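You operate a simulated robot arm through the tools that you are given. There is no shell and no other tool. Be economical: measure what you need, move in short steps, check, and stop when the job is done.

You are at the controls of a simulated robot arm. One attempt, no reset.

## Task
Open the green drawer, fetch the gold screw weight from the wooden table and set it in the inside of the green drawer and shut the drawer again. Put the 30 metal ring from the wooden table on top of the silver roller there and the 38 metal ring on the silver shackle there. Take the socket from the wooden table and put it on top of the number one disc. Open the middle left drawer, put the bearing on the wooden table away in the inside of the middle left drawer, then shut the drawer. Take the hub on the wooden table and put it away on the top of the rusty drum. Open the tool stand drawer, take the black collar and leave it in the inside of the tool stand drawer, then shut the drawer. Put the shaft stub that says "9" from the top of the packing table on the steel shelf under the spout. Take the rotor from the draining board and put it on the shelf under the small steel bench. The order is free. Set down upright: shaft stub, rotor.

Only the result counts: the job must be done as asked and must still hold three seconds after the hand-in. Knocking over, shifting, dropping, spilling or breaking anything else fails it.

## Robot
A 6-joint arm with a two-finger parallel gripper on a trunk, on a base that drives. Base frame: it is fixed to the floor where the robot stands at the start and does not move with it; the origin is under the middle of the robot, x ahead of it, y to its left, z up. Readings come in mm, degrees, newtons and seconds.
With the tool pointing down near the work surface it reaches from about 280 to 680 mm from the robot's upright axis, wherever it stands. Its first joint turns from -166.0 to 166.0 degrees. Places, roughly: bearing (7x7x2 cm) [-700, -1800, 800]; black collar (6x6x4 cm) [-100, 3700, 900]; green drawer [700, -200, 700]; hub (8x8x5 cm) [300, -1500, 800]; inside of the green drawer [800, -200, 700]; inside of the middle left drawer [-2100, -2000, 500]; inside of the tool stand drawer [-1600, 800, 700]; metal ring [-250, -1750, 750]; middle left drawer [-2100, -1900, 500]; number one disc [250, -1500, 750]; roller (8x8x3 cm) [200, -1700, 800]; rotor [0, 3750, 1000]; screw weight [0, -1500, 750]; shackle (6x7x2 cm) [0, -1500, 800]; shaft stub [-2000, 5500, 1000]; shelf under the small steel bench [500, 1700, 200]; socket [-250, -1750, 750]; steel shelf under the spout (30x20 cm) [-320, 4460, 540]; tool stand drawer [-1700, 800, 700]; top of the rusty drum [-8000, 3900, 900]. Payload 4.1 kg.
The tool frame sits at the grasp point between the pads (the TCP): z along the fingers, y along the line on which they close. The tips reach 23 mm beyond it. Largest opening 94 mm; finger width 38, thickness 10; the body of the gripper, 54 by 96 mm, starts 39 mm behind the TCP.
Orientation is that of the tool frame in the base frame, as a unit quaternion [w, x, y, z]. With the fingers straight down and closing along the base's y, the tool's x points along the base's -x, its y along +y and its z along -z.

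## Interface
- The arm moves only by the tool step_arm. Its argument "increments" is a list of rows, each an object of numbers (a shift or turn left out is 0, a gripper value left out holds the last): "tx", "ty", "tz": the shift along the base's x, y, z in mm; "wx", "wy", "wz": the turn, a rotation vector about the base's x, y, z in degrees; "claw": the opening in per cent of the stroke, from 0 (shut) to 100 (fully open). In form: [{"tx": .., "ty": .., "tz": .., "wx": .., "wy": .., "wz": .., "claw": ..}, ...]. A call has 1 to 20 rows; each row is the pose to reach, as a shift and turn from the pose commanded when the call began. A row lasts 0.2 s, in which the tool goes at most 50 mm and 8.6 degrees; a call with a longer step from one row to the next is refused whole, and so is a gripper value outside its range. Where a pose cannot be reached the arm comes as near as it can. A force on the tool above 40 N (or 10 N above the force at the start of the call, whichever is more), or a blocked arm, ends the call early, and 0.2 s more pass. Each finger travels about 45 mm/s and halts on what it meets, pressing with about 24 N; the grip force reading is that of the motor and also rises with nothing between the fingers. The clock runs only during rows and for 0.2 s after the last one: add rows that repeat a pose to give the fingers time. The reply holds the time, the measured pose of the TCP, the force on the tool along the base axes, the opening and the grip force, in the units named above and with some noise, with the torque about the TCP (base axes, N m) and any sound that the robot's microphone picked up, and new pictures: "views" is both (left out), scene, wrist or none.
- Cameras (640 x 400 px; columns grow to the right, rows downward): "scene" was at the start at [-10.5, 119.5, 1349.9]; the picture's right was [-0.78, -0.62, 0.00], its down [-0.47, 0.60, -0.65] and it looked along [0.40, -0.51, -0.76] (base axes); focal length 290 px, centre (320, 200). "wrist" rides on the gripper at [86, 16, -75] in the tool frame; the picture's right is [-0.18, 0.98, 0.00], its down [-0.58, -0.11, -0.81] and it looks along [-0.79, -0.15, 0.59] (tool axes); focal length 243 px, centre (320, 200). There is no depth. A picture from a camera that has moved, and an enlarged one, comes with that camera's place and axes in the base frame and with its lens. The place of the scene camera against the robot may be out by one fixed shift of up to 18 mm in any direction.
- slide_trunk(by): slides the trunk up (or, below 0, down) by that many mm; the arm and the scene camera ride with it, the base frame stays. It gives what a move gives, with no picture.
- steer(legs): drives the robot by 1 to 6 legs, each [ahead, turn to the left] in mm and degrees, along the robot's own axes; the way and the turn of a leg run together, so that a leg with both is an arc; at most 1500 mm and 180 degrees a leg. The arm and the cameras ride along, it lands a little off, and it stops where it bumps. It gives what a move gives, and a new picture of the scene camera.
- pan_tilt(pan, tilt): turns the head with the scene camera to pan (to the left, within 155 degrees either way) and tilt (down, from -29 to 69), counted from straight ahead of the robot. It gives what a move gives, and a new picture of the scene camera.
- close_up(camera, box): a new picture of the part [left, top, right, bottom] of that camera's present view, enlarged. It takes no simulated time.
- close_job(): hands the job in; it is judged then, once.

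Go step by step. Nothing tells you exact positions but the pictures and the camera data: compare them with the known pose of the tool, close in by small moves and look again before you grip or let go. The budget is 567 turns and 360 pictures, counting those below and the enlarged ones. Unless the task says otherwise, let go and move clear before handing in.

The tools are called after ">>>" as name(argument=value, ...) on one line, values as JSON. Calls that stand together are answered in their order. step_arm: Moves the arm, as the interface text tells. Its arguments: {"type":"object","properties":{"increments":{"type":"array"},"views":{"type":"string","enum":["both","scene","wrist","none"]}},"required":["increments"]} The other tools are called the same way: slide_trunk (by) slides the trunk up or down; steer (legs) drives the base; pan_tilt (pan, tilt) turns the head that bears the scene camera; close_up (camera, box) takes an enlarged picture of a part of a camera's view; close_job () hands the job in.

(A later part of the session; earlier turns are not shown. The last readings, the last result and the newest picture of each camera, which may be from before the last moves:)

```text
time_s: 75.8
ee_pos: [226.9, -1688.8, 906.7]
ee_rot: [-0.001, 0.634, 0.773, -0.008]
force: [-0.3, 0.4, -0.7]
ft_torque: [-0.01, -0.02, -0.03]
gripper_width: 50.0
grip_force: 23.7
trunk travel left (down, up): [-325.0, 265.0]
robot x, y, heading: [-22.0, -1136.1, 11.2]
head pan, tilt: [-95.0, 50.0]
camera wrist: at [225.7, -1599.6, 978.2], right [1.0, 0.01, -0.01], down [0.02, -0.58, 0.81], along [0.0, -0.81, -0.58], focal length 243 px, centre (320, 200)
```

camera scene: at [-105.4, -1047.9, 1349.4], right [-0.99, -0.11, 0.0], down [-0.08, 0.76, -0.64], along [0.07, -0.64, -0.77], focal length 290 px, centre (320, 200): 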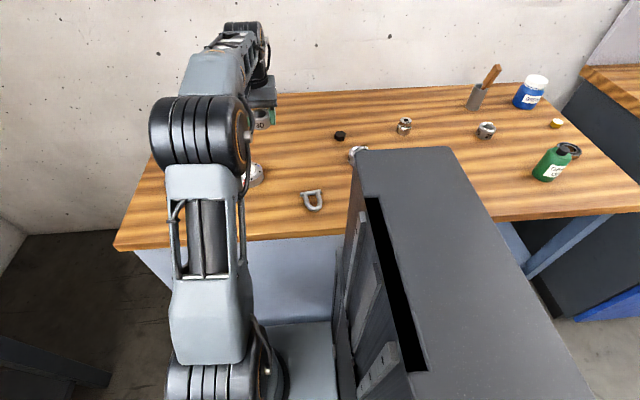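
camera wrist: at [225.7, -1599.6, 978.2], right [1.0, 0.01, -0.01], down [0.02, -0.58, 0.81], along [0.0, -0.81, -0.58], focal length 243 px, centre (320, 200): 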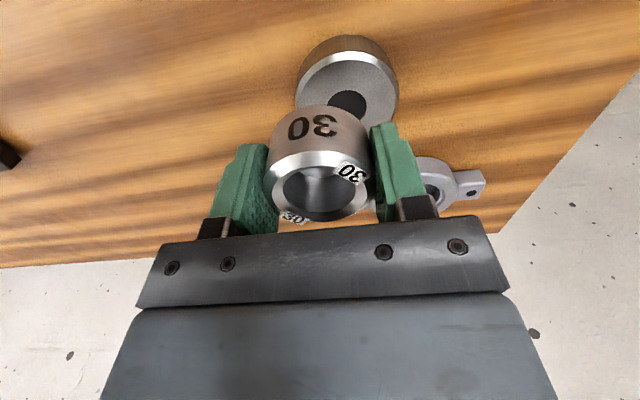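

>>> step_arm(increments=[{"tx": 17, "ty": -8.5}, {"tx": 17, "ty": -8.5, "tz": -20}, {"tx": 17, "ty": -8.5, "tz": -40}, {"tx": 17, "ty": -8.5, "tz": -40}], views="both")

```text
time_s: 76.8
ee_pos: [241.4, -1697.1, 865.5]
ee_rot: [-0.002, 0.634, 0.773, -0.008]
force: [0.6, -0.1, -1.3]
ft_torque: [0.0, 0.03, 0.0]
gripper_width: 49.9
grip_force: 24.0
trunk travel left (down, up): [-325.0, 265.0]
robot x, y, heading: [-27.0, -1137.8, 11.3]
head pan, tilt: [-95.0, 50.0]
camera scene: at [-105.2, -1048.0, 1349.4], right [-0.99, -0.11, 0.0], down [-0.08, 0.76, -0.64], along [0.07, -0.64, -0.77], focal length 290 px, centre (320, 200)
camera wrist: at [242.4, -1608.7, 937.8], right [1.0, 0.01, -0.01], down [0.02, -0.58, 0.81], along [0.0, -0.81, -0.58], focal length 243 px, centre (320, 200)
```

scene: 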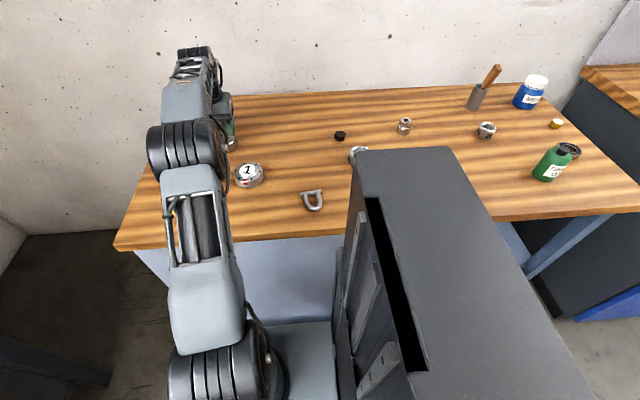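
wrist: 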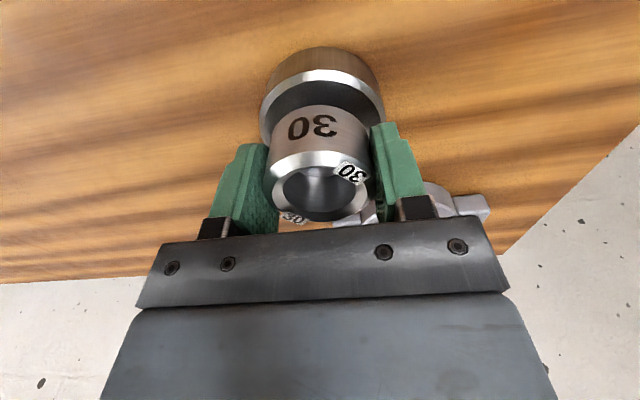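

>>> step_arm(increments=[{"tx": 1, "tz": -3}, {"tx": 1, "tz": -6}, {"tx": 1, "tz": -9}], views="none")

>>> step_arm(increments=[{"tz": -2}, {"tz": -2}], views="wrist")

```text
time_s: 77.6
ee_pos: [244.1, -1697.1, 858.1]
ee_rot: [-0.001, 0.635, 0.773, -0.008]
force: [-0.6, -0.2, -1.4]
ft_torque: [0.01, -0.02, 0.01]
gripper_width: 50.1
grip_force: 23.7
trunk travel left (down, up): [-325.0, 265.0]
robot x, y, heading: [-21.5, -1140.3, 11.4]
head pan, tilt: [-95.0, 50.0]
```

```text
time_s: 78.2
ee_pos: [243.1, -1698.5, 854.8]
ee_rot: [-0.001, 0.635, 0.773, -0.008]
force: [-0.1, -0.5, -1.2]
ft_torque: [0.03, 0.02, 0.0]
gripper_width: 49.9
grip_force: 24.1
trunk travel left (down, up): [-325.0, 265.0]
robot x, y, heading: [-20.7, -1138.2, 11.2]
head pan, tilt: [-95.0, 50.0]
camera wrist: at [243.2, -1608.8, 927.7], right [1.0, 0.01, -0.01], down [0.02, -0.58, 0.81], along [0.0, -0.81, -0.58], focal length 243 px, centre (320, 200)
```

wrist: 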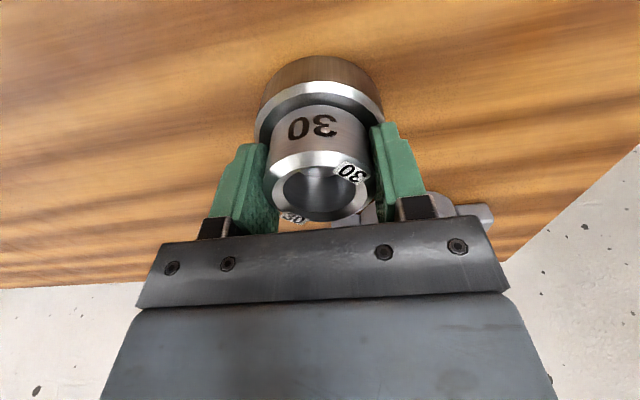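

>>> step_arm(increments=[{"tz": -2}, {"tz": -2}], views="none")

>>> step_arm(increments=[{"tz": -2}, {"tz": -2}], views="none")

>>> step_arm(increments=[{"tz": -2}, {"tz": -2}], views="wrist")

```text
time_s: 78.8
ee_pos: [242.2, -1698.1, 853.6]
ee_rot: [0.0, 0.634, 0.773, -0.008]
force: [-0.2, 0.8, 1.2]
ft_torque: [0.01, -0.03, -0.01]
gripper_width: 49.8
grip_force: 23.8
trunk travel left (down, up): [-325.0, 265.0]
robot x, y, heading: [-25.5, -1134.4, 11.1]
head pan, tilt: [-95.0, 50.0]
```

```text
time_s: 79.4
ee_pos: [243.0, -1697.1, 854.2]
ee_rot: [0.001, 0.635, 0.773, -0.009]
force: [1.2, -3.4, 13.0]
ft_torque: [0.12, -0.31, -0.05]
gripper_width: 50.1
grip_force: 24.4
trunk travel left (down, up): [-325.0, 265.0]
robot x, y, heading: [-20.2, -1133.8, 11.1]
head pan, tilt: [-95.0, 50.0]
```

```text
time_s: 80.0
ee_pos: [241.9, -1696.9, 852.4]
ee_rot: [0.003, 0.634, 0.773, -0.01]
force: [4.0, -6.8, 32.4]
ft_torque: [0.52, -0.68, -0.15]
gripper_width: 50.2
grip_force: 24.1
trunk travel left (down, up): [-325.0, 265.0]
robot x, y, heading: [-27.3, -1138.5, 11.2]
head pan, tilt: [-95.0, 50.0]
camera wrist: at [242.9, -1608.3, 924.9], right [1.0, 0.01, -0.01], down [0.01, -0.58, 0.82], along [0.0, -0.82, -0.58], focal length 243 px, centre (320, 200)
```

wrist: 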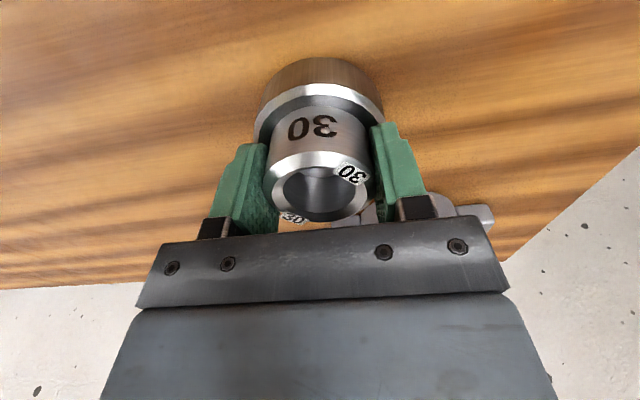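

>>> step_arm(increments=[{"tz": 3}, {"tz": 3, "claw": 60}, {"tz": 3, "claw": 75}, {"tz": 3, "claw": 75}, {"tz": 3, "claw": 75}, {"tz": 15}, {"tz": 30}, {"tz": 60}, {"tz": 90}], views="wrist")

```text
time_s: 82.0
ee_pos: [243.0, -1697.8, 940.9]
ee_rot: [-0.001, 0.635, 0.773, -0.008]
force: [0.1, 0.4, 0.2]
ft_torque: [0.0, -0.01, 0.01]
gripper_width: 70.6
grip_force: 0.1
trunk travel left (down, up): [-325.0, 265.0]
robot x, y, heading: [-22.7, -1138.4, 11.1]
head pan, tilt: [-95.0, 50.0]
camera wrist: at [243.4, -1609.2, 1011.9], right [1.0, 0.01, -0.01], down [0.02, -0.58, 0.81], along [0.0, -0.81, -0.58], focal length 243 px, centre (320, 200)
```

wrist: 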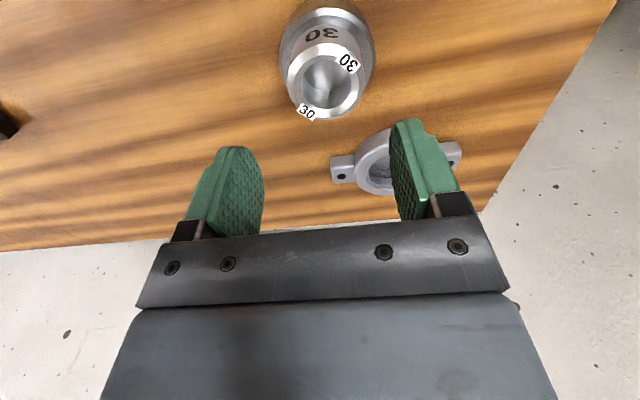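

30 ring sits on the roller. Next the 38 ring near (-148,-1674).

>>> step_arm(increments=[{"tx": -44, "ty": 3, "claw": 100}, {"tx": -88, "ty": 6}, {"tx": -132, "ty": 9}, {"tx": -176, "ty": 12}, {"tx": -220, "ty": 15}, {"tx": -264, "ty": 18}, {"tx": -308, "ty": 21}, {"tx": -350, "ty": 24}, {"tx": -391, "ty": 26}, {"tx": -391, "ty": 26, "tz": -35}, {"tx": -391, "ty": 26, "tz": -35}], views="wrist")

```text
time_s: 84.4
ee_pos: [-147.8, -1670.2, 904.4]
ee_rot: [0.0, 0.635, 0.773, -0.008]
force: [-0.4, -0.4, -0.4]
ft_torque: [-0.04, 0.0, 0.0]
gripper_width: 93.9
grip_force: 0.1
trunk travel left (down, up): [-325.0, 265.0]
robot x, y, heading: [-24.7, -1136.4, 11.1]
head pan, tilt: [-95.0, 50.0]
camera wrist: at [-147.5, -1582.9, 976.1], right [1.0, 0.01, -0.01], down [0.02, -0.58, 0.81], along [0.0, -0.81, -0.58], focal length 243 px, centre (320, 200)
```

wrist: 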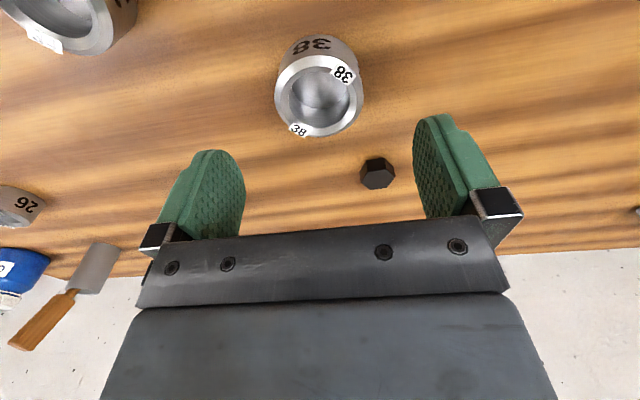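

>>> step_arm(increments=[{"tx": -1, "ty": -4, "tz": -30}, {"tx": -1, "ty": -4, "tz": -60}, {"tx": -1, "ty": -4, "tz": -75}, {"tx": -1, "ty": -4, "tz": -83.5}, {"tx": -1, "ty": -4, "tz": -83.5, "claw": 50}, {"tx": -1, "ty": -4, "tz": -83.5, "claw": 30}, {"tx": -1, "ty": -4, "tz": -83.5, "claw": 0}, {"tx": -1, "ty": -4, "tz": -83.5, "claw": 0}, {"tx": -1, "ty": -4, "tz": -83.5, "claw": 0}], views="wrist")

```text
time_s: 86.4
ee_pos: [-148.8, -1673.6, 824.0]
ee_rot: [0.0, 0.635, 0.773, -0.01]
force: [18.5, -0.4, 30.2]
ft_torque: [0.71, -1.34, -0.49]
gripper_width: 58.2
grip_force: 23.9
trunk travel left (down, up): [-325.0, 265.0]
robot x, y, heading: [-22.2, -1134.8, 11.1]
head pan, tilt: [-95.0, 50.0]
camera wrist: at [-148.0, -1585.2, 895.4], right [1.0, 0.01, -0.01], down [0.02, -0.58, 0.82], along [0.0, -0.82, -0.58], focal length 243 px, centre (320, 200)
```

wrist: 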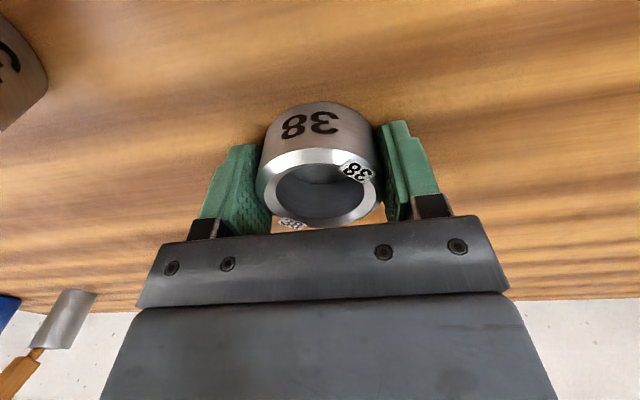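

>>> step_arm(increments=[{"tz": 3}, {"tz": 6}, {"tz": 10}, {"tz": 16}, {"tz": 24}, {"tz": 34}, {"tz": 44}, {"tz": 54}, {"tz": 64}, {"tz": 74}, {"tz": 84}, {"tz": 84}], views="none")

```text
time_s: 89.0
ee_pos: [-148.1, -1675.2, 905.5]
ee_rot: [-0.001, 0.635, 0.773, -0.008]
force: [-0.2, 0.3, -1.5]
ft_torque: [-0.01, 0.01, 0.02]
gripper_width: 57.8
grip_force: 24.0
trunk travel left (down, up): [-325.0, 265.0]
robot x, y, heading: [-20.6, -1136.8, 11.1]
head pan, tilt: [-95.0, 50.0]
```

>>> step_arm(increments=[{"tx": 21, "ty": 27}, {"tx": 42, "ty": 54}, {"tx": 63, "ty": 81}, {"tx": 84, "ty": 108}, {"tx": 105, "ty": 135}, {"tx": 105, "ty": 135}], views="wrist")

```text
time_s: 90.4
ee_pos: [-43.5, -1541.2, 904.6]
ee_rot: [0.0, 0.634, 0.773, -0.009]
force: [0.3, -0.2, -1.5]
ft_torque: [0.04, -0.02, 0.01]
gripper_width: 58.1
grip_force: 24.3
trunk travel left (down, up): [-325.0, 265.0]
robot x, y, heading: [-26.0, -1138.8, 10.9]
head pan, tilt: [-95.0, 50.0]
camera wrist: at [-43.3, -1452.1, 976.6], right [1.0, 0.01, -0.01], down [0.01, -0.58, 0.81], along [0.0, -0.81, -0.58], focal length 243 px, centre (320, 200)
```

wrist: 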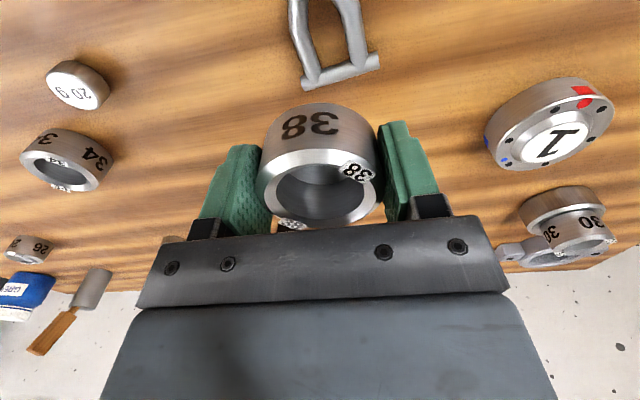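

>>> step_arm(increments=[{"ty": 30}, {"ty": 55}, {"ty": 55}], views="wrist")

>>> close_up(camera="scene", box=[200, 120, 380, 232])

```text
time_s: 91.2
ee_pos: [-44.4, -1485.0, 904.6]
ee_rot: [0.0, 0.635, 0.773, -0.009]
force: [-0.8, -0.3, -1.1]
ft_torque: [-0.03, -0.03, 0.03]
gripper_width: 58.0
grip_force: 23.8
trunk travel left (down, up): [-325.0, 265.0]
robot x, y, heading: [-27.3, -1135.4, 11.1]
head pan, tilt: [-95.0, 50.0]
camera wrist: at [-43.6, -1396.6, 976.7], right [1.0, 0.01, -0.01], down [0.01, -0.58, 0.81], along [0.0, -0.81, -0.58], focal length 243 px, centre (320, 200)
```

wrist: 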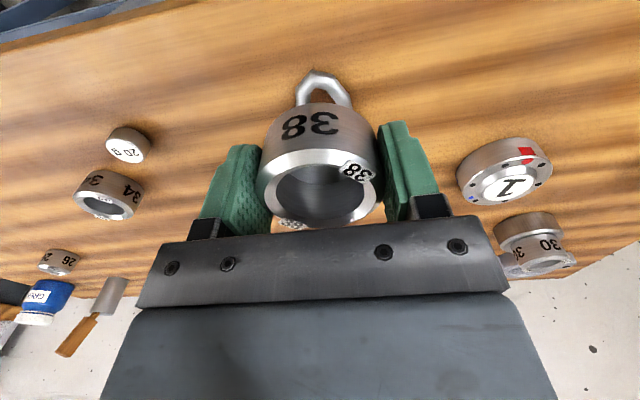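

```text
3.56 times, centred on (290, 176) of scene
camera zoom: at [-105.3, -1047.6, 1349.3], right [-0.99, -0.11, 0.0], down [-0.08, 0.76, -0.64], along [0.07, -0.64, -0.77], focal length 1033 px, centre (427, 285)
```

zoom: 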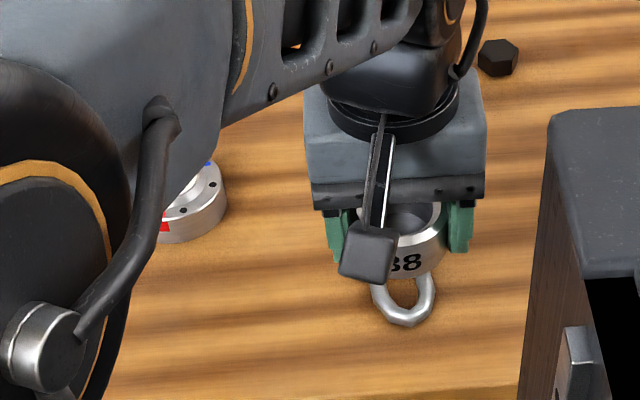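

>>> step_arm(increments=[{"tx": 4, "ty": -22}, {"tx": 4, "ty": -22, "tz": -25}, {"tx": 4, "ty": -22, "tz": -46}, {"tx": 4, "ty": -22, "tz": -46}], views="wrist")

>>> close_up(camera="scene", box=[260, 150, 370, 218])

```text
time_s: 92.2
ee_pos: [-38.4, -1507.4, 859.4]
ee_rot: [-0.001, 0.635, 0.773, -0.008]
force: [-0.8, 0.8, -1.5]
ft_torque: [-0.02, -0.02, -0.04]
gripper_width: 58.0
grip_force: 24.2
trunk travel left (down, up): [-325.0, 265.0]
robot x, y, heading: [-24.9, -1137.9, 11.2]
head pan, tilt: [-95.0, 50.0]
camera wrist: at [-39.5, -1419.7, 931.0], right [1.0, 0.01, -0.01], down [0.02, -0.58, 0.81], along [0.0, -0.81, -0.58], focal length 243 px, centre (320, 200)
```

wrist: 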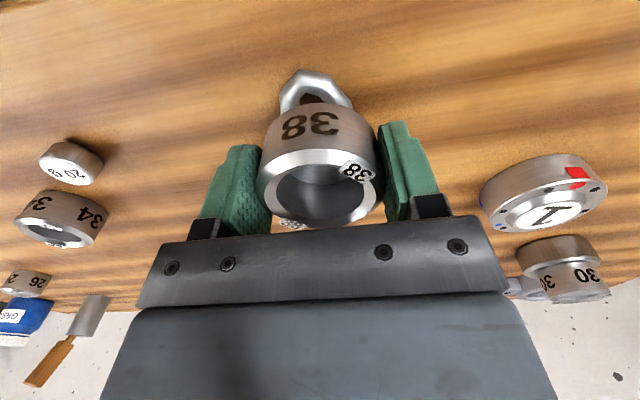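

```text
5.82 times, centred on (315, 184) of scene
camera zoom: at [-105.3, -1048.0, 1349.4], right [-0.99, -0.11, 0.0], down [-0.08, 0.76, -0.64], along [0.07, -0.64, -0.77], focal length 1690 px, centre (349, 293)
```

zoom: 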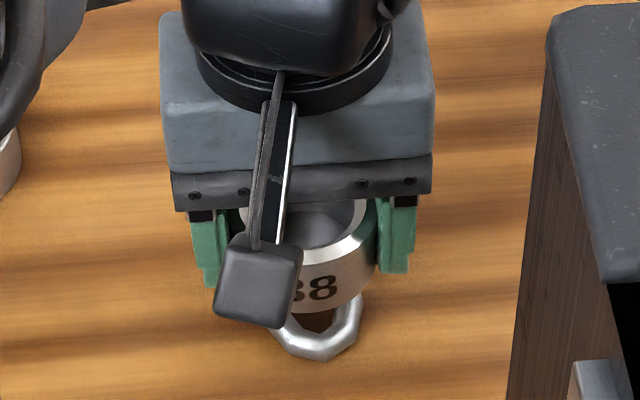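

>>> step_arm(increments=[{"tx": -1, "tz": -3}, {"tx": -1, "tz": -6}, {"tx": -1, "tz": -9}], views="none")

>>> step_arm(increments=[{"tz": -2}, {"tz": -2}], views="none")

>>> step_arm(increments=[{"tz": -2}, {"tz": -2}], views="wrist")

```text
time_s: 93.0
ee_pos: [-41.9, -1507.3, 849.8]
ee_rot: [0.0, 0.635, 0.772, -0.008]
force: [-0.6, 0.8, -2.4]
ft_torque: [-0.03, -0.01, -0.05]
gripper_width: 57.6
grip_force: 24.1
trunk travel left (down, up): [-325.0, 265.0]
robot x, y, heading: [-25.4, -1134.7, 11.2]
head pan, tilt: [-95.0, 50.0]
```

```text
time_s: 93.6
ee_pos: [-40.9, -1507.0, 847.3]
ee_rot: [-0.001, 0.634, 0.773, -0.008]
force: [0.3, 0.5, -1.1]
ft_torque: [-0.03, 0.01, 0.0]
gripper_width: 57.9
grip_force: 24.0
trunk travel left (down, up): [-325.0, 265.0]
robot x, y, heading: [-21.9, -1136.2, 11.4]
head pan, tilt: [-95.0, 50.0]
```

```text
time_s: 94.2
ee_pos: [-40.3, -1507.7, 845.1]
ee_rot: [-0.001, 0.634, 0.773, -0.008]
force: [-0.7, 0.3, -0.9]
ft_torque: [-0.03, 0.01, 0.04]
gripper_width: 58.1
grip_force: 24.1
trunk travel left (down, up): [-325.0, 265.0]
robot x, y, heading: [-24.3, -1136.2, 11.2]
head pan, tilt: [-95.0, 50.0]
camera wrist: at [-40.5, -1418.9, 917.9], right [1.0, 0.01, -0.01], down [0.02, -0.58, 0.81], along [0.0, -0.81, -0.58], focal length 243 px, centre (320, 200)
```

wrist: 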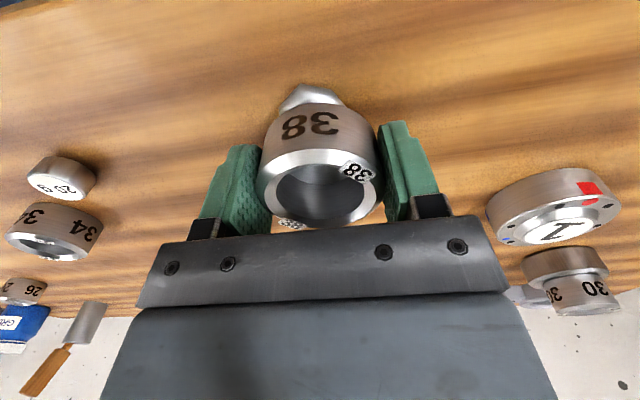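

Continuing the slow descent until contact.

>>> step_arm(increments=[{"tz": -2}, {"tz": -2}], views="none")

>>> step_arm(increments=[{"tz": -2}, {"tz": -2}], views="none")

>>> step_arm(increments=[{"tz": -2}, {"tz": -2}], views="none")

```text
time_s: 94.8
ee_pos: [-40.7, -1507.7, 844.7]
ee_rot: [-0.001, 0.635, 0.772, -0.008]
force: [0.6, -1.6, -0.3]
ft_torque: [0.01, 0.0, 0.01]
gripper_width: 58.0
grip_force: 24.0
trunk travel left (down, up): [-325.0, 265.0]
robot x, y, heading: [-25.2, -1136.3, 11.0]
head pan, tilt: [-95.0, 50.0]
```

```text
time_s: 95.4
ee_pos: [-39.9, -1506.8, 840.8]
ee_rot: [0.0, 0.635, 0.773, -0.009]
force: [-0.4, -0.1, -1.6]
ft_torque: [0.01, 0.03, -0.01]
gripper_width: 58.2
grip_force: 23.7
trunk travel left (down, up): [-325.0, 265.0]
robot x, y, heading: [-22.1, -1137.3, 11.3]
head pan, tilt: [-95.0, 50.0]
```

```text
time_s: 96.0
ee_pos: [-40.4, -1507.8, 840.2]
ee_rot: [-0.001, 0.635, 0.773, -0.007]
force: [0.2, 0.2, -1.3]
ft_torque: [0.03, 0.02, -0.01]
gripper_width: 58.1
grip_force: 24.0
trunk travel left (down, up): [-325.0, 265.0]
robot x, y, heading: [-26.1, -1138.3, 11.3]
head pan, tilt: [-95.0, 50.0]
```

>>> step_arm(increments=[{"tz": -2}, {"tz": -2}], views="none")

>>> step_arm(increments=[{"tz": -2}, {"tz": -2}], views="wrist")

```text
time_s: 96.6
ee_pos: [-40.1, -1507.0, 837.4]
ee_rot: [-0.001, 0.635, 0.773, -0.008]
force: [0.0, 0.6, 6.9]
ft_torque: [-0.07, -0.05, 0.0]
gripper_width: 57.8
grip_force: 24.1
trunk travel left (down, up): [-325.0, 265.0]
robot x, y, heading: [-25.9, -1135.8, 11.1]
head pan, tilt: [-95.0, 50.0]
```

```text
time_s: 97.2
ee_pos: [-39.8, -1507.3, 837.8]
ee_rot: [0.002, 0.635, 0.772, -0.011]
force: [1.1, 1.1, 31.3]
ft_torque: [-0.05, -0.34, 0.02]
gripper_width: 58.2
grip_force: 24.2
trunk travel left (down, up): [-325.0, 265.0]
robot x, y, heading: [-23.2, -1138.0, 11.2]
head pan, tilt: [-95.0, 50.0]
camera wrist: at [-40.6, -1418.3, 909.5], right [1.0, 0.01, -0.01], down [0.02, -0.58, 0.82], along [0.0, -0.82, -0.58], focal length 243 px, centre (320, 200)
```

wrist: 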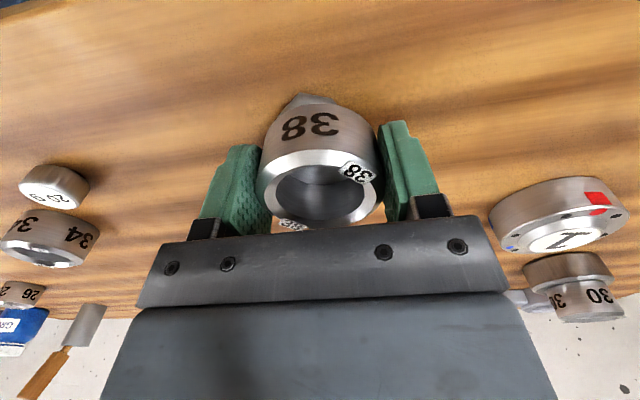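

>>> step_arm(increments=[{"tz": 2.5}, {"tz": 2.5, "claw": 70}, {"tz": 2.5, "claw": 85}, {"tz": 2.5, "claw": 85}, {"tz": 2.5, "claw": 85}, {"tz": 15}, {"tz": 30}, {"tz": 60}, {"tz": 90}], views="wrist")

```text
time_s: 99.2
ee_pos: [-40.1, -1508.1, 926.0]
ee_rot: [0.0, 0.635, 0.773, -0.009]
force: [-0.1, 0.5, -0.5]
ft_torque: [0.0, 0.0, 0.02]
gripper_width: 79.9
grip_force: 0.1
trunk travel left (down, up): [-325.0, 265.0]
robot x, y, heading: [-20.5, -1136.7, 11.2]
head pan, tilt: [-95.0, 50.0]
camera wrist: at [-40.2, -1419.1, 998.3], right [1.0, 0.01, -0.01], down [0.02, -0.58, 0.81], along [0.0, -0.81, -0.58], focal length 243 px, centre (320, 200)
```

wrist: 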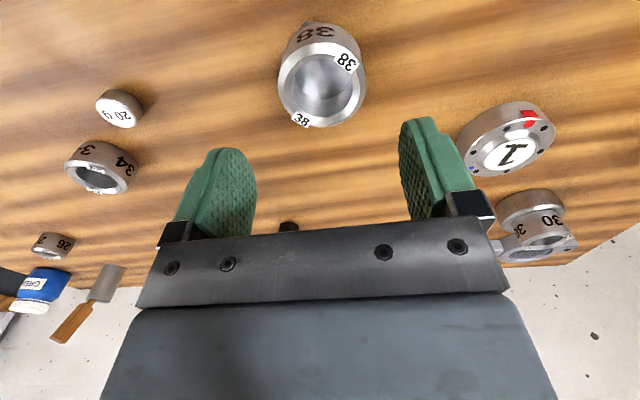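

Both rings are placed. I'll back up along the table to reach the socket.

>>> steer(legs=[[-305, 0]])

```text
time_s: 101.3
ee_pos: [-337.1, -1567.8, 925.3]
ee_rot: [-0.001, 0.634, 0.774, -0.008]
force: [0.0, 0.8, 0.5]
ft_torque: [-0.03, -0.02, 0.0]
gripper_width: 80.1
grip_force: 0.0
trunk travel left (down, up): [-325.0, 265.0]
robot x, y, heading: [-323.6, -1192.5, 11.4]
head pan, tilt: [-95.0, 50.0]
camera scene: at [-403.2, -1107.4, 1349.4], right [-0.99, -0.11, 0.0], down [-0.09, 0.76, -0.64], along [0.07, -0.64, -0.77], focal length 290 px, centre (320, 200)
```

scene: 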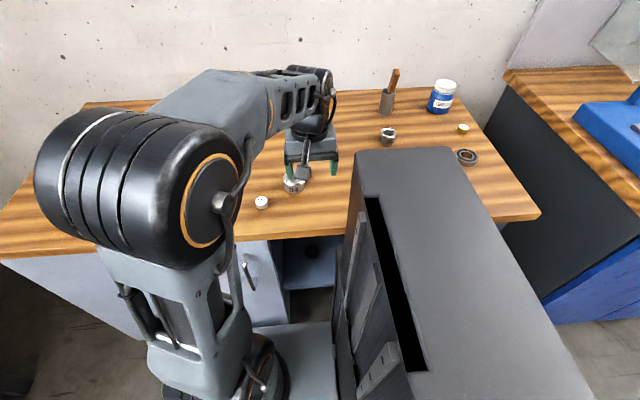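

>>> step_arm(increments=[{"tx": 10, "ty": -46}, {"tx": 20, "ty": -92}, {"tx": 30, "ty": -138}, {"tx": 40, "ty": -184}, {"tx": 51, "ty": -225}, {"tx": 51, "ty": -225, "tz": -25}, {"tx": 51, "ty": -225, "tz": -25}], views="wrist")

```text
time_s: 102.9
ee_pos: [-286.2, -1792.7, 900.8]
ee_rot: [-0.001, 0.633, 0.774, -0.008]
force: [0.4, -0.3, 0.1]
ft_torque: [-0.02, 0.02, 0.03]
gripper_width: 79.8
grip_force: 0.1
trunk travel left (down, up): [-325.0, 265.0]
robot x, y, heading: [-316.3, -1197.4, 11.3]
head pan, tilt: [-95.0, 50.0]
camera wrist: at [-286.1, -1704.7, 972.5], right [1.0, 0.01, -0.01], down [0.02, -0.58, 0.81], along [0.0, -0.81, -0.58], focal length 243 px, centre (320, 200)
```

wrist: 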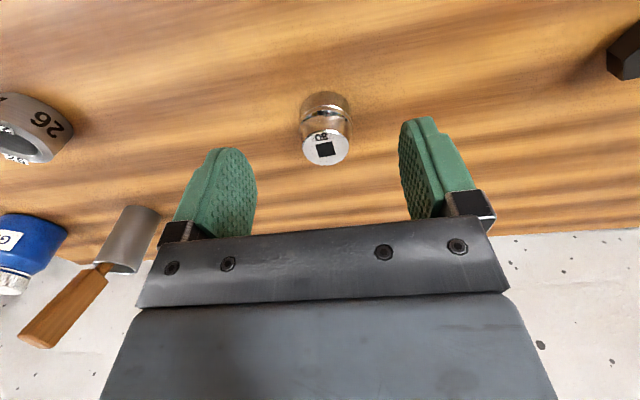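

>>> step_arm(increments=[{"tx": 2, "ty": -34}, {"tx": 2, "ty": -34, "tz": -25}, {"tx": 2, "ty": -34, "tz": -50}, {"tx": 2, "ty": -34, "tz": -65}, {"tx": 2, "ty": -34, "tz": -74}], views="wrist")

```text
time_s: 104.1
ee_pos: [-283.8, -1826.5, 828.5]
ee_rot: [-0.002, 0.633, 0.774, -0.007]
force: [0.1, -0.4, 0.0]
ft_torque: [0.01, -0.01, 0.0]
gripper_width: 80.0
grip_force: 0.1
out of reach, approached as far as the arm can: row 1, 2
trunk travel left (down, up): [-325.0, 265.0]
robot x, y, heading: [-321.3, -1197.7, 11.5]
head pan, tilt: [-95.0, 50.0]
camera wrist: at [-283.5, -1738.4, 899.4], right [1.0, 0.01, -0.01], down [0.02, -0.58, 0.81], along [0.0, -0.81, -0.58], focal length 243 px, centre (320, 200)
```

wrist: 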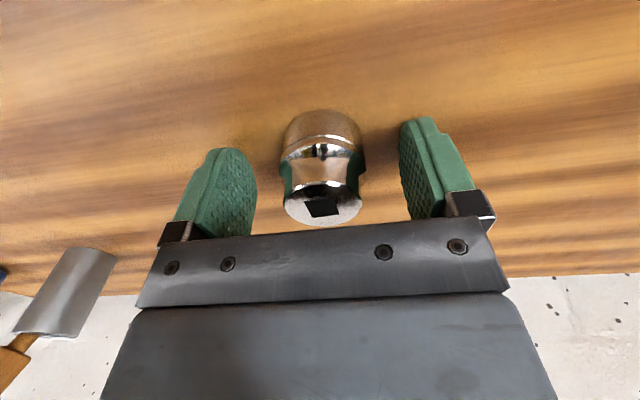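

>>> step_arm(increments=[{"claw": 50}, {"claw": 20}, {"claw": 0}, {"claw": 0}, {"claw": 0}, {"claw": 0}, {"tz": 3}, {"tz": 8}, {"tz": 15}, {"tz": 25}, {"tz": 35}, {"tz": 45}, {"tz": 55}, {"tz": 55}], views="wrist")

```text
time_s: 107.1
ee_pos: [-283.4, -1815.0, 880.0]
ee_rot: [-0.002, 0.633, 0.774, -0.008]
force: [0.3, -0.8, -3.3]
ft_torque: [0.01, -0.01, 0.02]
gripper_width: 41.4
grip_force: 24.4
out of reach, approached as far as the arm can: row 11, 12, 13, 14
trunk travel left (down, up): [-325.0, 265.0]
robot x, y, heading: [-322.4, -1198.3, 11.6]
head pan, tilt: [-95.0, 50.0]
camera wrist: at [-284.0, -1727.9, 951.3], right [1.0, 0.01, -0.01], down [0.02, -0.58, 0.81], along [0.0, -0.81, -0.58], focal length 243 px, centre (320, 200)
```

wrist: 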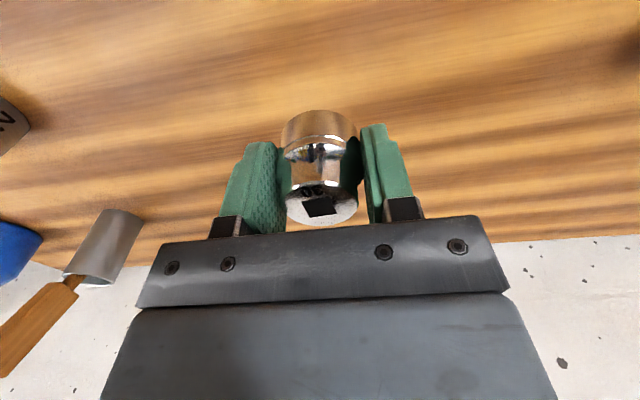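

>>> step_arm(increments=[{"ty": 30, "tz": 20}, {"ty": 65, "tz": 40}, {"tx": 41, "ty": 82, "tz": 40}, {"tx": 82, "ty": 99, "tz": 40}, {"tx": 123, "ty": 116, "tz": 40}, {"tx": 164, "ty": 133, "tz": 40}, {"tx": 205, "ty": 150, "tz": 40}, {"tx": 246, "ty": 167, "tz": 40}, {"tx": 287, "ty": 184, "tz": 40}, {"tx": 328, "ty": 201, "tz": 40}, {"tx": 369, "ty": 218, "tz": 40}, {"tx": 405, "ty": 238, "tz": 40}, {"tx": 405, "ty": 238, "tz": 30}], views="wrist")

```text
time_s: 109.9
ee_pos: [140.0, -1609.6, 989.7]
ee_rot: [-0.015, 0.634, 0.773, -0.006]
force: [0.2, 0.4, -3.3]
ft_torque: [0.03, 0.02, -0.01]
gripper_width: 41.8
grip_force: 24.0
out of reach, approached as far as the arm can: row 1, 2, 3, 4, 5, 6, 7, 8, 9, 10, 11, 12, 13
trunk travel left (down, up): [-325.0, 265.0]
robot x, y, heading: [-317.9, -1197.8, 11.5]
head pan, tilt: [-95.0, 50.0]
camera wrist: at [141.9, -1522.9, 1063.4], right [1.0, 0.01, -0.03], down [0.03, -0.6, 0.8], along [-0.01, -0.8, -0.6], focal length 243 px, centre (320, 200)
```

wrist: 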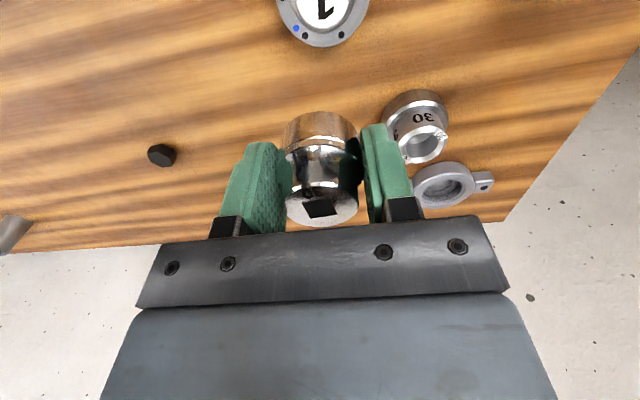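

>>> step_arm(increments=[{"tx": -1, "ty": 18, "tz": -20}, {"tx": -3, "ty": 40, "tz": -40}, {"tx": -3, "ty": 40, "tz": -80}, {"tx": -3, "ty": 40, "tz": -80}], views="none")

```text
time_s: 110.9
ee_pos: [157.4, -1594.8, 986.8]
ee_rot: [-0.017, 0.634, 0.773, -0.007]
force: [-0.4, -0.5, -1.5]
ft_torque: [-0.01, -0.04, 0.0]
gripper_width: 41.4
grip_force: 23.7
out of reach, approached as far as the arm can: row 1, 2, 3, 4
trunk travel left (down, up): [-325.0, 265.0]
robot x, y, heading: [-321.8, -1191.1, 11.3]
head pan, tilt: [-95.0, 50.0]
```

>>> step_arm(increments=[{"tx": -25, "ty": 12, "tz": -10}, {"tx": -50, "ty": 25, "tz": -20}, {"tx": -75, "ty": 37, "tz": -30}, {"tx": -100, "ty": 50, "tz": -40}, {"tx": -100, "ty": 50, "tz": -40}], views="none")

```text
time_s: 112.1
ee_pos: [140.8, -1607.0, 1001.6]
ee_rot: [-0.005, 0.633, 0.774, -0.007]
force: [-0.1, -1.0, -3.0]
ft_torque: [0.0, 0.0, 0.03]
gripper_width: 41.4
grip_force: 23.9
out of reach, approached as far as the arm can: row 1, 2, 3, 4, 5
trunk travel left (down, up): [-325.0, 265.0]
robot x, y, heading: [-322.6, -1194.6, 11.5]
head pan, tilt: [-95.0, 50.0]
```

>>> pan_tilt(pan=-70, tilt=35)

```text
time_s: 113.0
ee_pos: [139.7, -1606.6, 1001.1]
ee_rot: [-0.005, 0.634, 0.774, -0.007]
force: [0.1, -0.4, -1.2]
ft_torque: [0.0, -0.01, 0.03]
gripper_width: 41.6
grip_force: 24.0
trunk travel left (down, up): [-325.0, 265.0]
robot x, y, heading: [-320.8, -1194.1, 11.4]
head pan, tilt: [-70.0, 35.0]
camera scene: at [-365.9, -1106.3, 1371.1], right [-0.85, -0.52, 0.0], down [-0.3, 0.49, -0.82], along [0.43, -0.7, -0.57], focal length 290 px, centre (320, 200)
```

scene: 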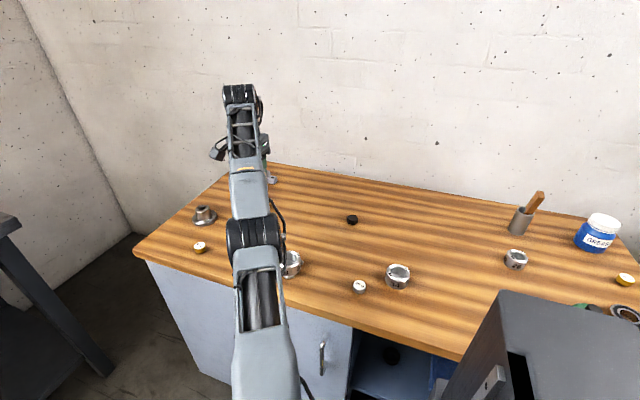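

>>> step_arm(increments=[{"tx": -35, "ty": 30}, {"tx": -70, "ty": 60}, {"tx": -105, "ty": 90}, {"tx": -140, "ty": 120}, {"tx": -175, "ty": 150}, {"tx": -175, "ty": 150}], views="none")

```text
time_s: 114.4
ee_pos: [-31.3, -1463.6, 1002.4]
ee_rot: [0.001, 0.633, 0.774, -0.008]
force: [0.1, -1.6, -6.8]
ft_torque: [0.07, 0.03, 0.01]
gripper_width: 41.6
grip_force: 24.2
out of reach, approached as far as the arm can: row 1, 2, 3
trunk travel left (down, up): [-325.0, 265.0]
robot x, y, heading: [-319.6, -1197.3, 11.4]
head pan, tilt: [-70.0, 35.0]
```

>>> step_arm(increments=[{"tz": -30}, {"tz": -60}, {"tz": -97}, {"tx": 42, "ty": -20, "tz": -97}, {"tx": 84, "ty": -45, "tz": -97}, {"tx": 126, "ty": -72, "tz": -97}, {"tx": 160, "ty": -98, "tz": -97}, {"tx": 160, "ty": -98, "tz": -97}], views="wrist")

```text
time_s: 116.2
ee_pos: [128.0, -1558.6, 903.3]
ee_rot: [-0.002, 0.633, 0.774, -0.009]
force: [-0.6, -0.6, -2.7]
ft_torque: [0.0, -0.01, -0.01]
gripper_width: 41.8
grip_force: 24.3
trunk travel left (down, up): [-325.0, 265.0]
robot x, y, heading: [-322.7, -1196.9, 11.4]
head pan, tilt: [-70.0, 35.0]
camera wrist: at [128.0, -1469.1, 976.6], right [1.0, 0.01, -0.01], down [0.02, -0.58, 0.81], along [0.0, -0.81, -0.58], focal length 243 px, centre (320, 200)
```

wrist: 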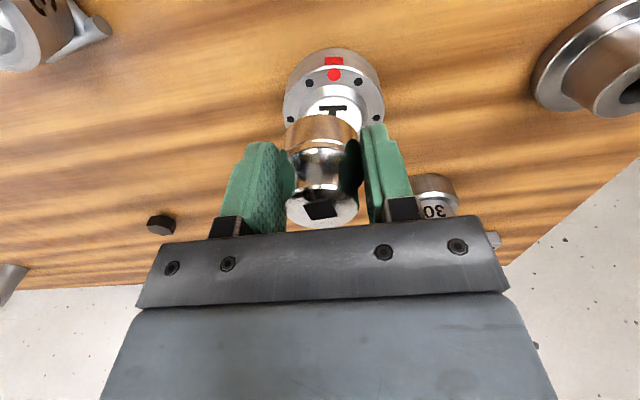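

>>> step_arm(increments=[{"tx": 7.5, "ty": -15.5}, {"tx": 7.5, "ty": -15.5, "tz": -15}, {"tx": 7.5, "ty": -15.5, "tz": -30}, {"tx": 7.5, "ty": -15.5, "tz": -30}], views="wrist")

>>> close_up(camera="scene", box=[190, 140, 370, 252])

```text
time_s: 117.2
ee_pos: [134.8, -1572.4, 873.6]
ee_rot: [-0.001, 0.633, 0.774, -0.008]
force: [-0.7, -1.4, -3.4]
ft_torque: [-0.01, 0.04, -0.03]
gripper_width: 41.5
grip_force: 24.5
trunk travel left (down, up): [-325.0, 265.0]
robot x, y, heading: [-323.5, -1195.0, 11.3]
head pan, tilt: [-70.0, 35.0]
camera wrist: at [135.3, -1483.9, 946.2], right [1.0, 0.01, -0.01], down [0.02, -0.58, 0.81], along [0.0, -0.81, -0.58], focal length 243 px, centre (320, 200)
```

wrist: 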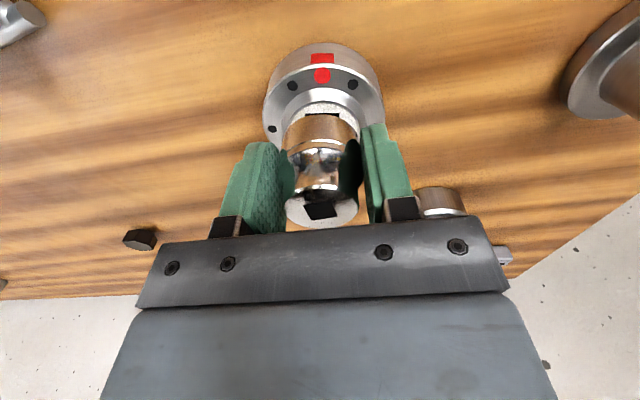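

```text
3.56 times, centred on (280, 196) of scene
camera zoom: at [-365.8, -1106.3, 1371.1], right [-0.85, -0.52, 0.0], down [-0.3, 0.49, -0.82], along [0.43, -0.7, -0.57], focal length 1033 px, centre (462, 214)
```

zoom: 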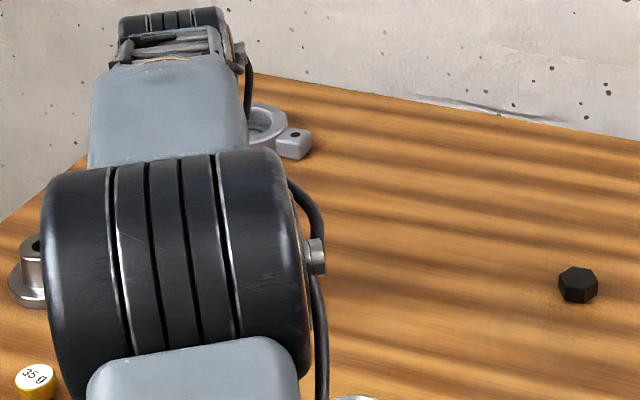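

>>> step_arm(increments=[{"tx": 1, "ty": -4.5, "tz": -3}, {"tx": 1, "ty": -4.5, "tz": -6}], views="none")

>>> step_arm(increments=[{"tz": -2}, {"tz": -3}], views="none")

>>> step_arm(increments=[{"tz": -2}, {"tz": -2}], views="wrist")

```text
time_s: 117.8
ee_pos: [137.1, -1577.5, 868.5]
ee_rot: [-0.001, 0.633, 0.774, -0.008]
force: [0.2, 0.6, -1.4]
ft_torque: [0.02, 0.01, 0.0]
gripper_width: 41.8
grip_force: 23.9
trunk travel left (down, up): [-325.0, 265.0]
robot x, y, heading: [-320.7, -1194.3, 11.3]
head pan, tilt: [-70.0, 35.0]
```

```text
time_s: 118.4
ee_pos: [136.7, -1576.2, 865.1]
ee_rot: [-0.001, 0.633, 0.774, -0.008]
force: [0.0, 0.9, -2.7]
ft_torque: [0.01, -0.01, 0.0]
gripper_width: 41.6
grip_force: 23.8
trunk travel left (down, up): [-325.0, 265.0]
robot x, y, heading: [-325.3, -1195.8, 11.3]
head pan, tilt: [-70.0, 35.0]
```

```text
time_s: 119.0
ee_pos: [136.0, -1576.5, 863.8]
ee_rot: [-0.001, 0.633, 0.774, -0.007]
force: [0.7, -0.8, -2.9]
ft_torque: [0.0, -0.02, 0.02]
gripper_width: 41.5
grip_force: 24.4
trunk travel left (down, up): [-325.0, 265.0]
robot x, y, heading: [-321.9, -1197.2, 11.5]
head pan, tilt: [-70.0, 35.0]
camera wrist: at [136.0, -1488.2, 935.2], right [1.0, 0.01, -0.01], down [0.02, -0.58, 0.81], along [0.0, -0.81, -0.58], focal length 243 px, centre (320, 200)
```

wrist: 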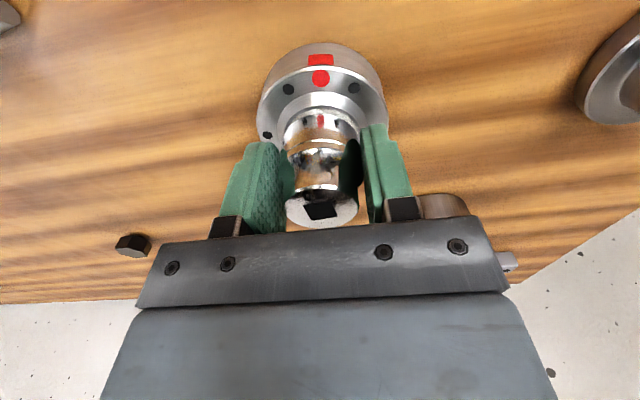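

>>> step_arm(increments=[{"tz": -2}, {"tz": -2}], views="none")

>>> step_arm(increments=[{"tz": -2}, {"tz": -2}], views="none")

>>> step_arm(increments=[{"tz": -2}, {"tz": -2}], views="none")

```text
time_s: 119.6
ee_pos: [137.3, -1577.1, 860.5]
ee_rot: [-0.001, 0.633, 0.774, -0.008]
force: [-0.4, -0.2, -2.3]
ft_torque: [0.03, 0.01, 0.03]
gripper_width: 41.6
grip_force: 24.2
trunk travel left (down, up): [-325.0, 265.0]
robot x, y, heading: [-320.7, -1197.0, 11.7]
head pan, tilt: [-70.0, 35.0]
```

```text
time_s: 120.2
ee_pos: [136.5, -1576.9, 859.3]
ee_rot: [-0.001, 0.634, 0.773, -0.008]
force: [0.3, -0.5, -2.6]
ft_torque: [-0.02, 0.04, -0.01]
gripper_width: 41.8
grip_force: 24.4
trunk travel left (down, up): [-325.0, 265.0]
robot x, y, heading: [-324.5, -1196.5, 11.7]
head pan, tilt: [-70.0, 35.0]
```

```text
time_s: 120.8
ee_pos: [137.2, -1576.3, 858.9]
ee_rot: [0.001, 0.633, 0.774, -0.008]
force: [-0.5, 0.0, 5.7]
ft_torque: [0.02, -0.17, 0.01]
gripper_width: 41.4
grip_force: 23.9
trunk travel left (down, up): [-325.0, 265.0]
robot x, y, heading: [-322.5, -1193.9, 11.6]
head pan, tilt: [-70.0, 35.0]
```

Contact made. One more millimetre, then release and rise.

>>> step_arm(increments=[{"tz": -0.5}, {"tz": -0.5, "claw": 50}, {"tz": -0.5, "claw": 70}, {"tz": -0.5, "claw": 70}, {"tz": -0.5, "claw": 70}, {"tz": 15}, {"tz": 30}, {"tz": 60}, {"tz": 75}], views="wrist")

```text
time_s: 122.8
ee_pos: [135.6, -1576.7, 932.1]
ee_rot: [-0.001, 0.634, 0.774, -0.009]
force: [0.1, -0.4, 0.0]
ft_torque: [0.02, 0.0, 0.01]
gripper_width: 65.7
grip_force: 0.0
trunk travel left (down, up): [-325.0, 265.0]
robot x, y, heading: [-322.3, -1194.8, 11.5]
head pan, tilt: [-70.0, 35.0]
camera wrist: at [135.8, -1488.3, 1005.2], right [1.0, 0.01, -0.01], down [0.02, -0.58, 0.81], along [0.0, -0.81, -0.58], focal length 243 px, centre (320, 200)
```

wrist: 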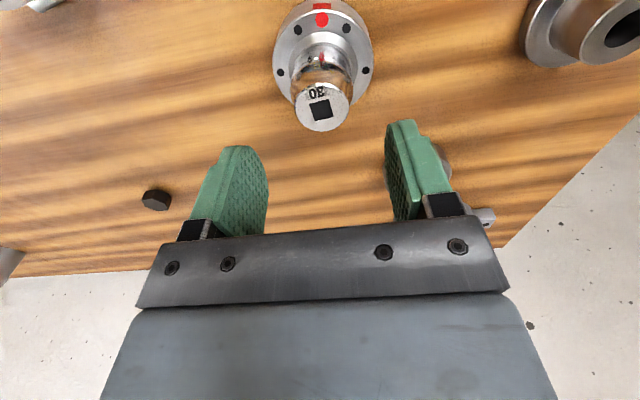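

Socket sits on the disc. Next the gold weight at (211,-1443).

>>> step_arm(increments=[{"tx": 19, "ty": 33}, {"tx": 38, "ty": 67}, {"tx": 57, "ty": 100}, {"tx": 75, "ty": 133}, {"tx": 75, "ty": 133, "tz": -30, "claw": 55}, {"tx": 75, "ty": 133, "tz": -52, "claw": 55}, {"tx": 75, "ty": 133, "tz": -52}], views="wrist")

```text
time_s: 124.4
ee_pos: [211.3, -1444.3, 880.9]
ee_rot: [0.0, 0.633, 0.774, -0.008]
force: [-0.2, 0.8, 0.3]
ft_torque: [0.0, 0.01, 0.02]
gripper_width: 51.7
grip_force: 0.1
trunk travel left (down, up): [-325.0, 265.0]
robot x, y, heading: [-321.6, -1198.2, 11.4]
head pan, tilt: [-70.0, 35.0]
camera wrist: at [211.2, -1355.8, 953.0], right [1.0, 0.01, -0.01], down [0.02, -0.58, 0.81], along [0.0, -0.81, -0.58], focal length 243 px, centre (320, 200)
```

wrist: 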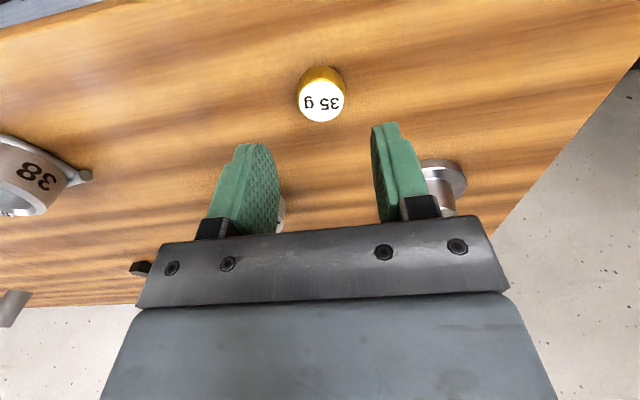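

>>> step_arm(increments=[{"ty": -0.5, "tz": -25}, {"ty": -0.5, "tz": -45}, {"ty": -0.5, "tz": -53}, {"ty": -0.5, "tz": -58.5}, {"ty": -0.5, "tz": -58.5, "claw": 25}, {"ty": -0.5, "tz": -58.5, "claw": 0}, {"ty": -0.5, "tz": -58.5, "claw": 0}, {"ty": -0.5, "tz": -58.5, "claw": 0}, {"ty": -0.5, "tz": -58.5, "claw": 0}, {"ty": -0.5, "tz": -56}, {"ty": -0.5, "tz": -50}, {"ty": -0.5, "tz": -42}, {"ty": -0.5, "tz": -32}, {"ty": -0.5, "tz": -15}, {"ty": -0.5, "tz": 5}, {"ty": -0.5, "tz": 25}, {"ty": -0.5, "tz": 45}], views="wrist")

```text
time_s: 128.0
ee_pos: [211.1, -1444.8, 925.6]
ee_rot: [-0.002, 0.633, 0.774, -0.008]
force: [0.7, 0.1, -0.3]
ft_torque: [-0.04, 0.02, 0.0]
gripper_width: 28.7
grip_force: 24.3
trunk travel left (down, up): [-325.0, 265.0]
robot x, y, heading: [-322.0, -1195.7, 11.2]
head pan, tilt: [-70.0, 35.0]
camera wrist: at [211.2, -1355.4, 997.6], right [1.0, 0.01, -0.01], down [0.02, -0.58, 0.81], along [0.0, -0.81, -0.58], focal length 243 px, centre (320, 200)
```

wrist: 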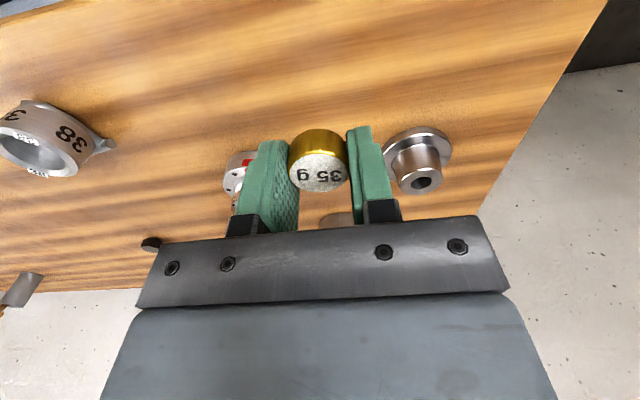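

Gold weight in hand. I'll retract the arm and drive back to the open green drawer.

>>> step_arm(increments=[{"tx": -40, "ty": 5, "tz": 8}, {"tx": -80, "ty": 10, "tz": 16}, {"tx": -120, "ty": 15, "tz": 25}, {"tx": -160, "ty": 20, "tz": 35}, {"tx": -180, "ty": 25, "tz": 35}], views="none")

>>> steer(legs=[[200, 8], [200, 15], [100, 0]])

```text
time_s: 129.2
ee_pos: [32.2, -1419.0, 960.5]
ee_rot: [-0.001, 0.633, 0.774, -0.008]
force: [0.8, 0.6, -0.6]
ft_torque: [0.02, 0.02, -0.02]
gripper_width: 28.8
grip_force: 24.2
trunk travel left (down, up): [-325.0, 265.0]
robot x, y, heading: [-319.4, -1192.7, 11.2]
head pan, tilt: [-70.0, 35.0]
```

```text
time_s: 132.7
ee_pos: [544.2, -1065.1, 960.3]
ee_rot: [0.001, 0.467, 0.884, -0.008]
force: [0.4, -0.5, -0.8]
ft_torque: [0.01, 0.0, -0.01]
gripper_width: 29.0
grip_force: 24.3
trunk travel left (down, up): [-325.0, 265.0]
robot x, y, heading: [137.1, -998.1, 34.3]
head pan, tilt: [-70.0, 35.0]
camera scene: at [60.9, -931.1, 1371.1], right [-0.58, -0.81, 0.0], down [-0.47, 0.34, -0.82], along [0.67, -0.48, -0.57], focal length 290 px, centre (320, 200)
```

scene: 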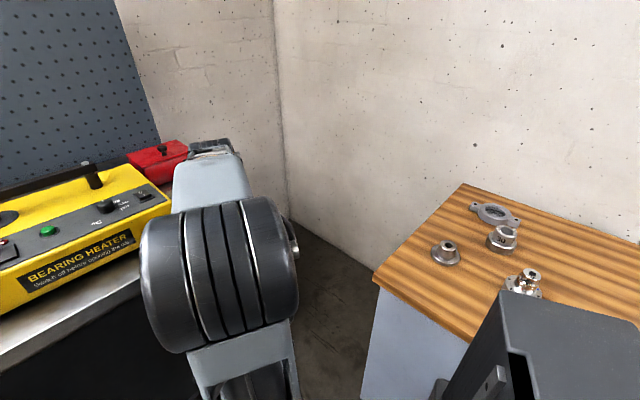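

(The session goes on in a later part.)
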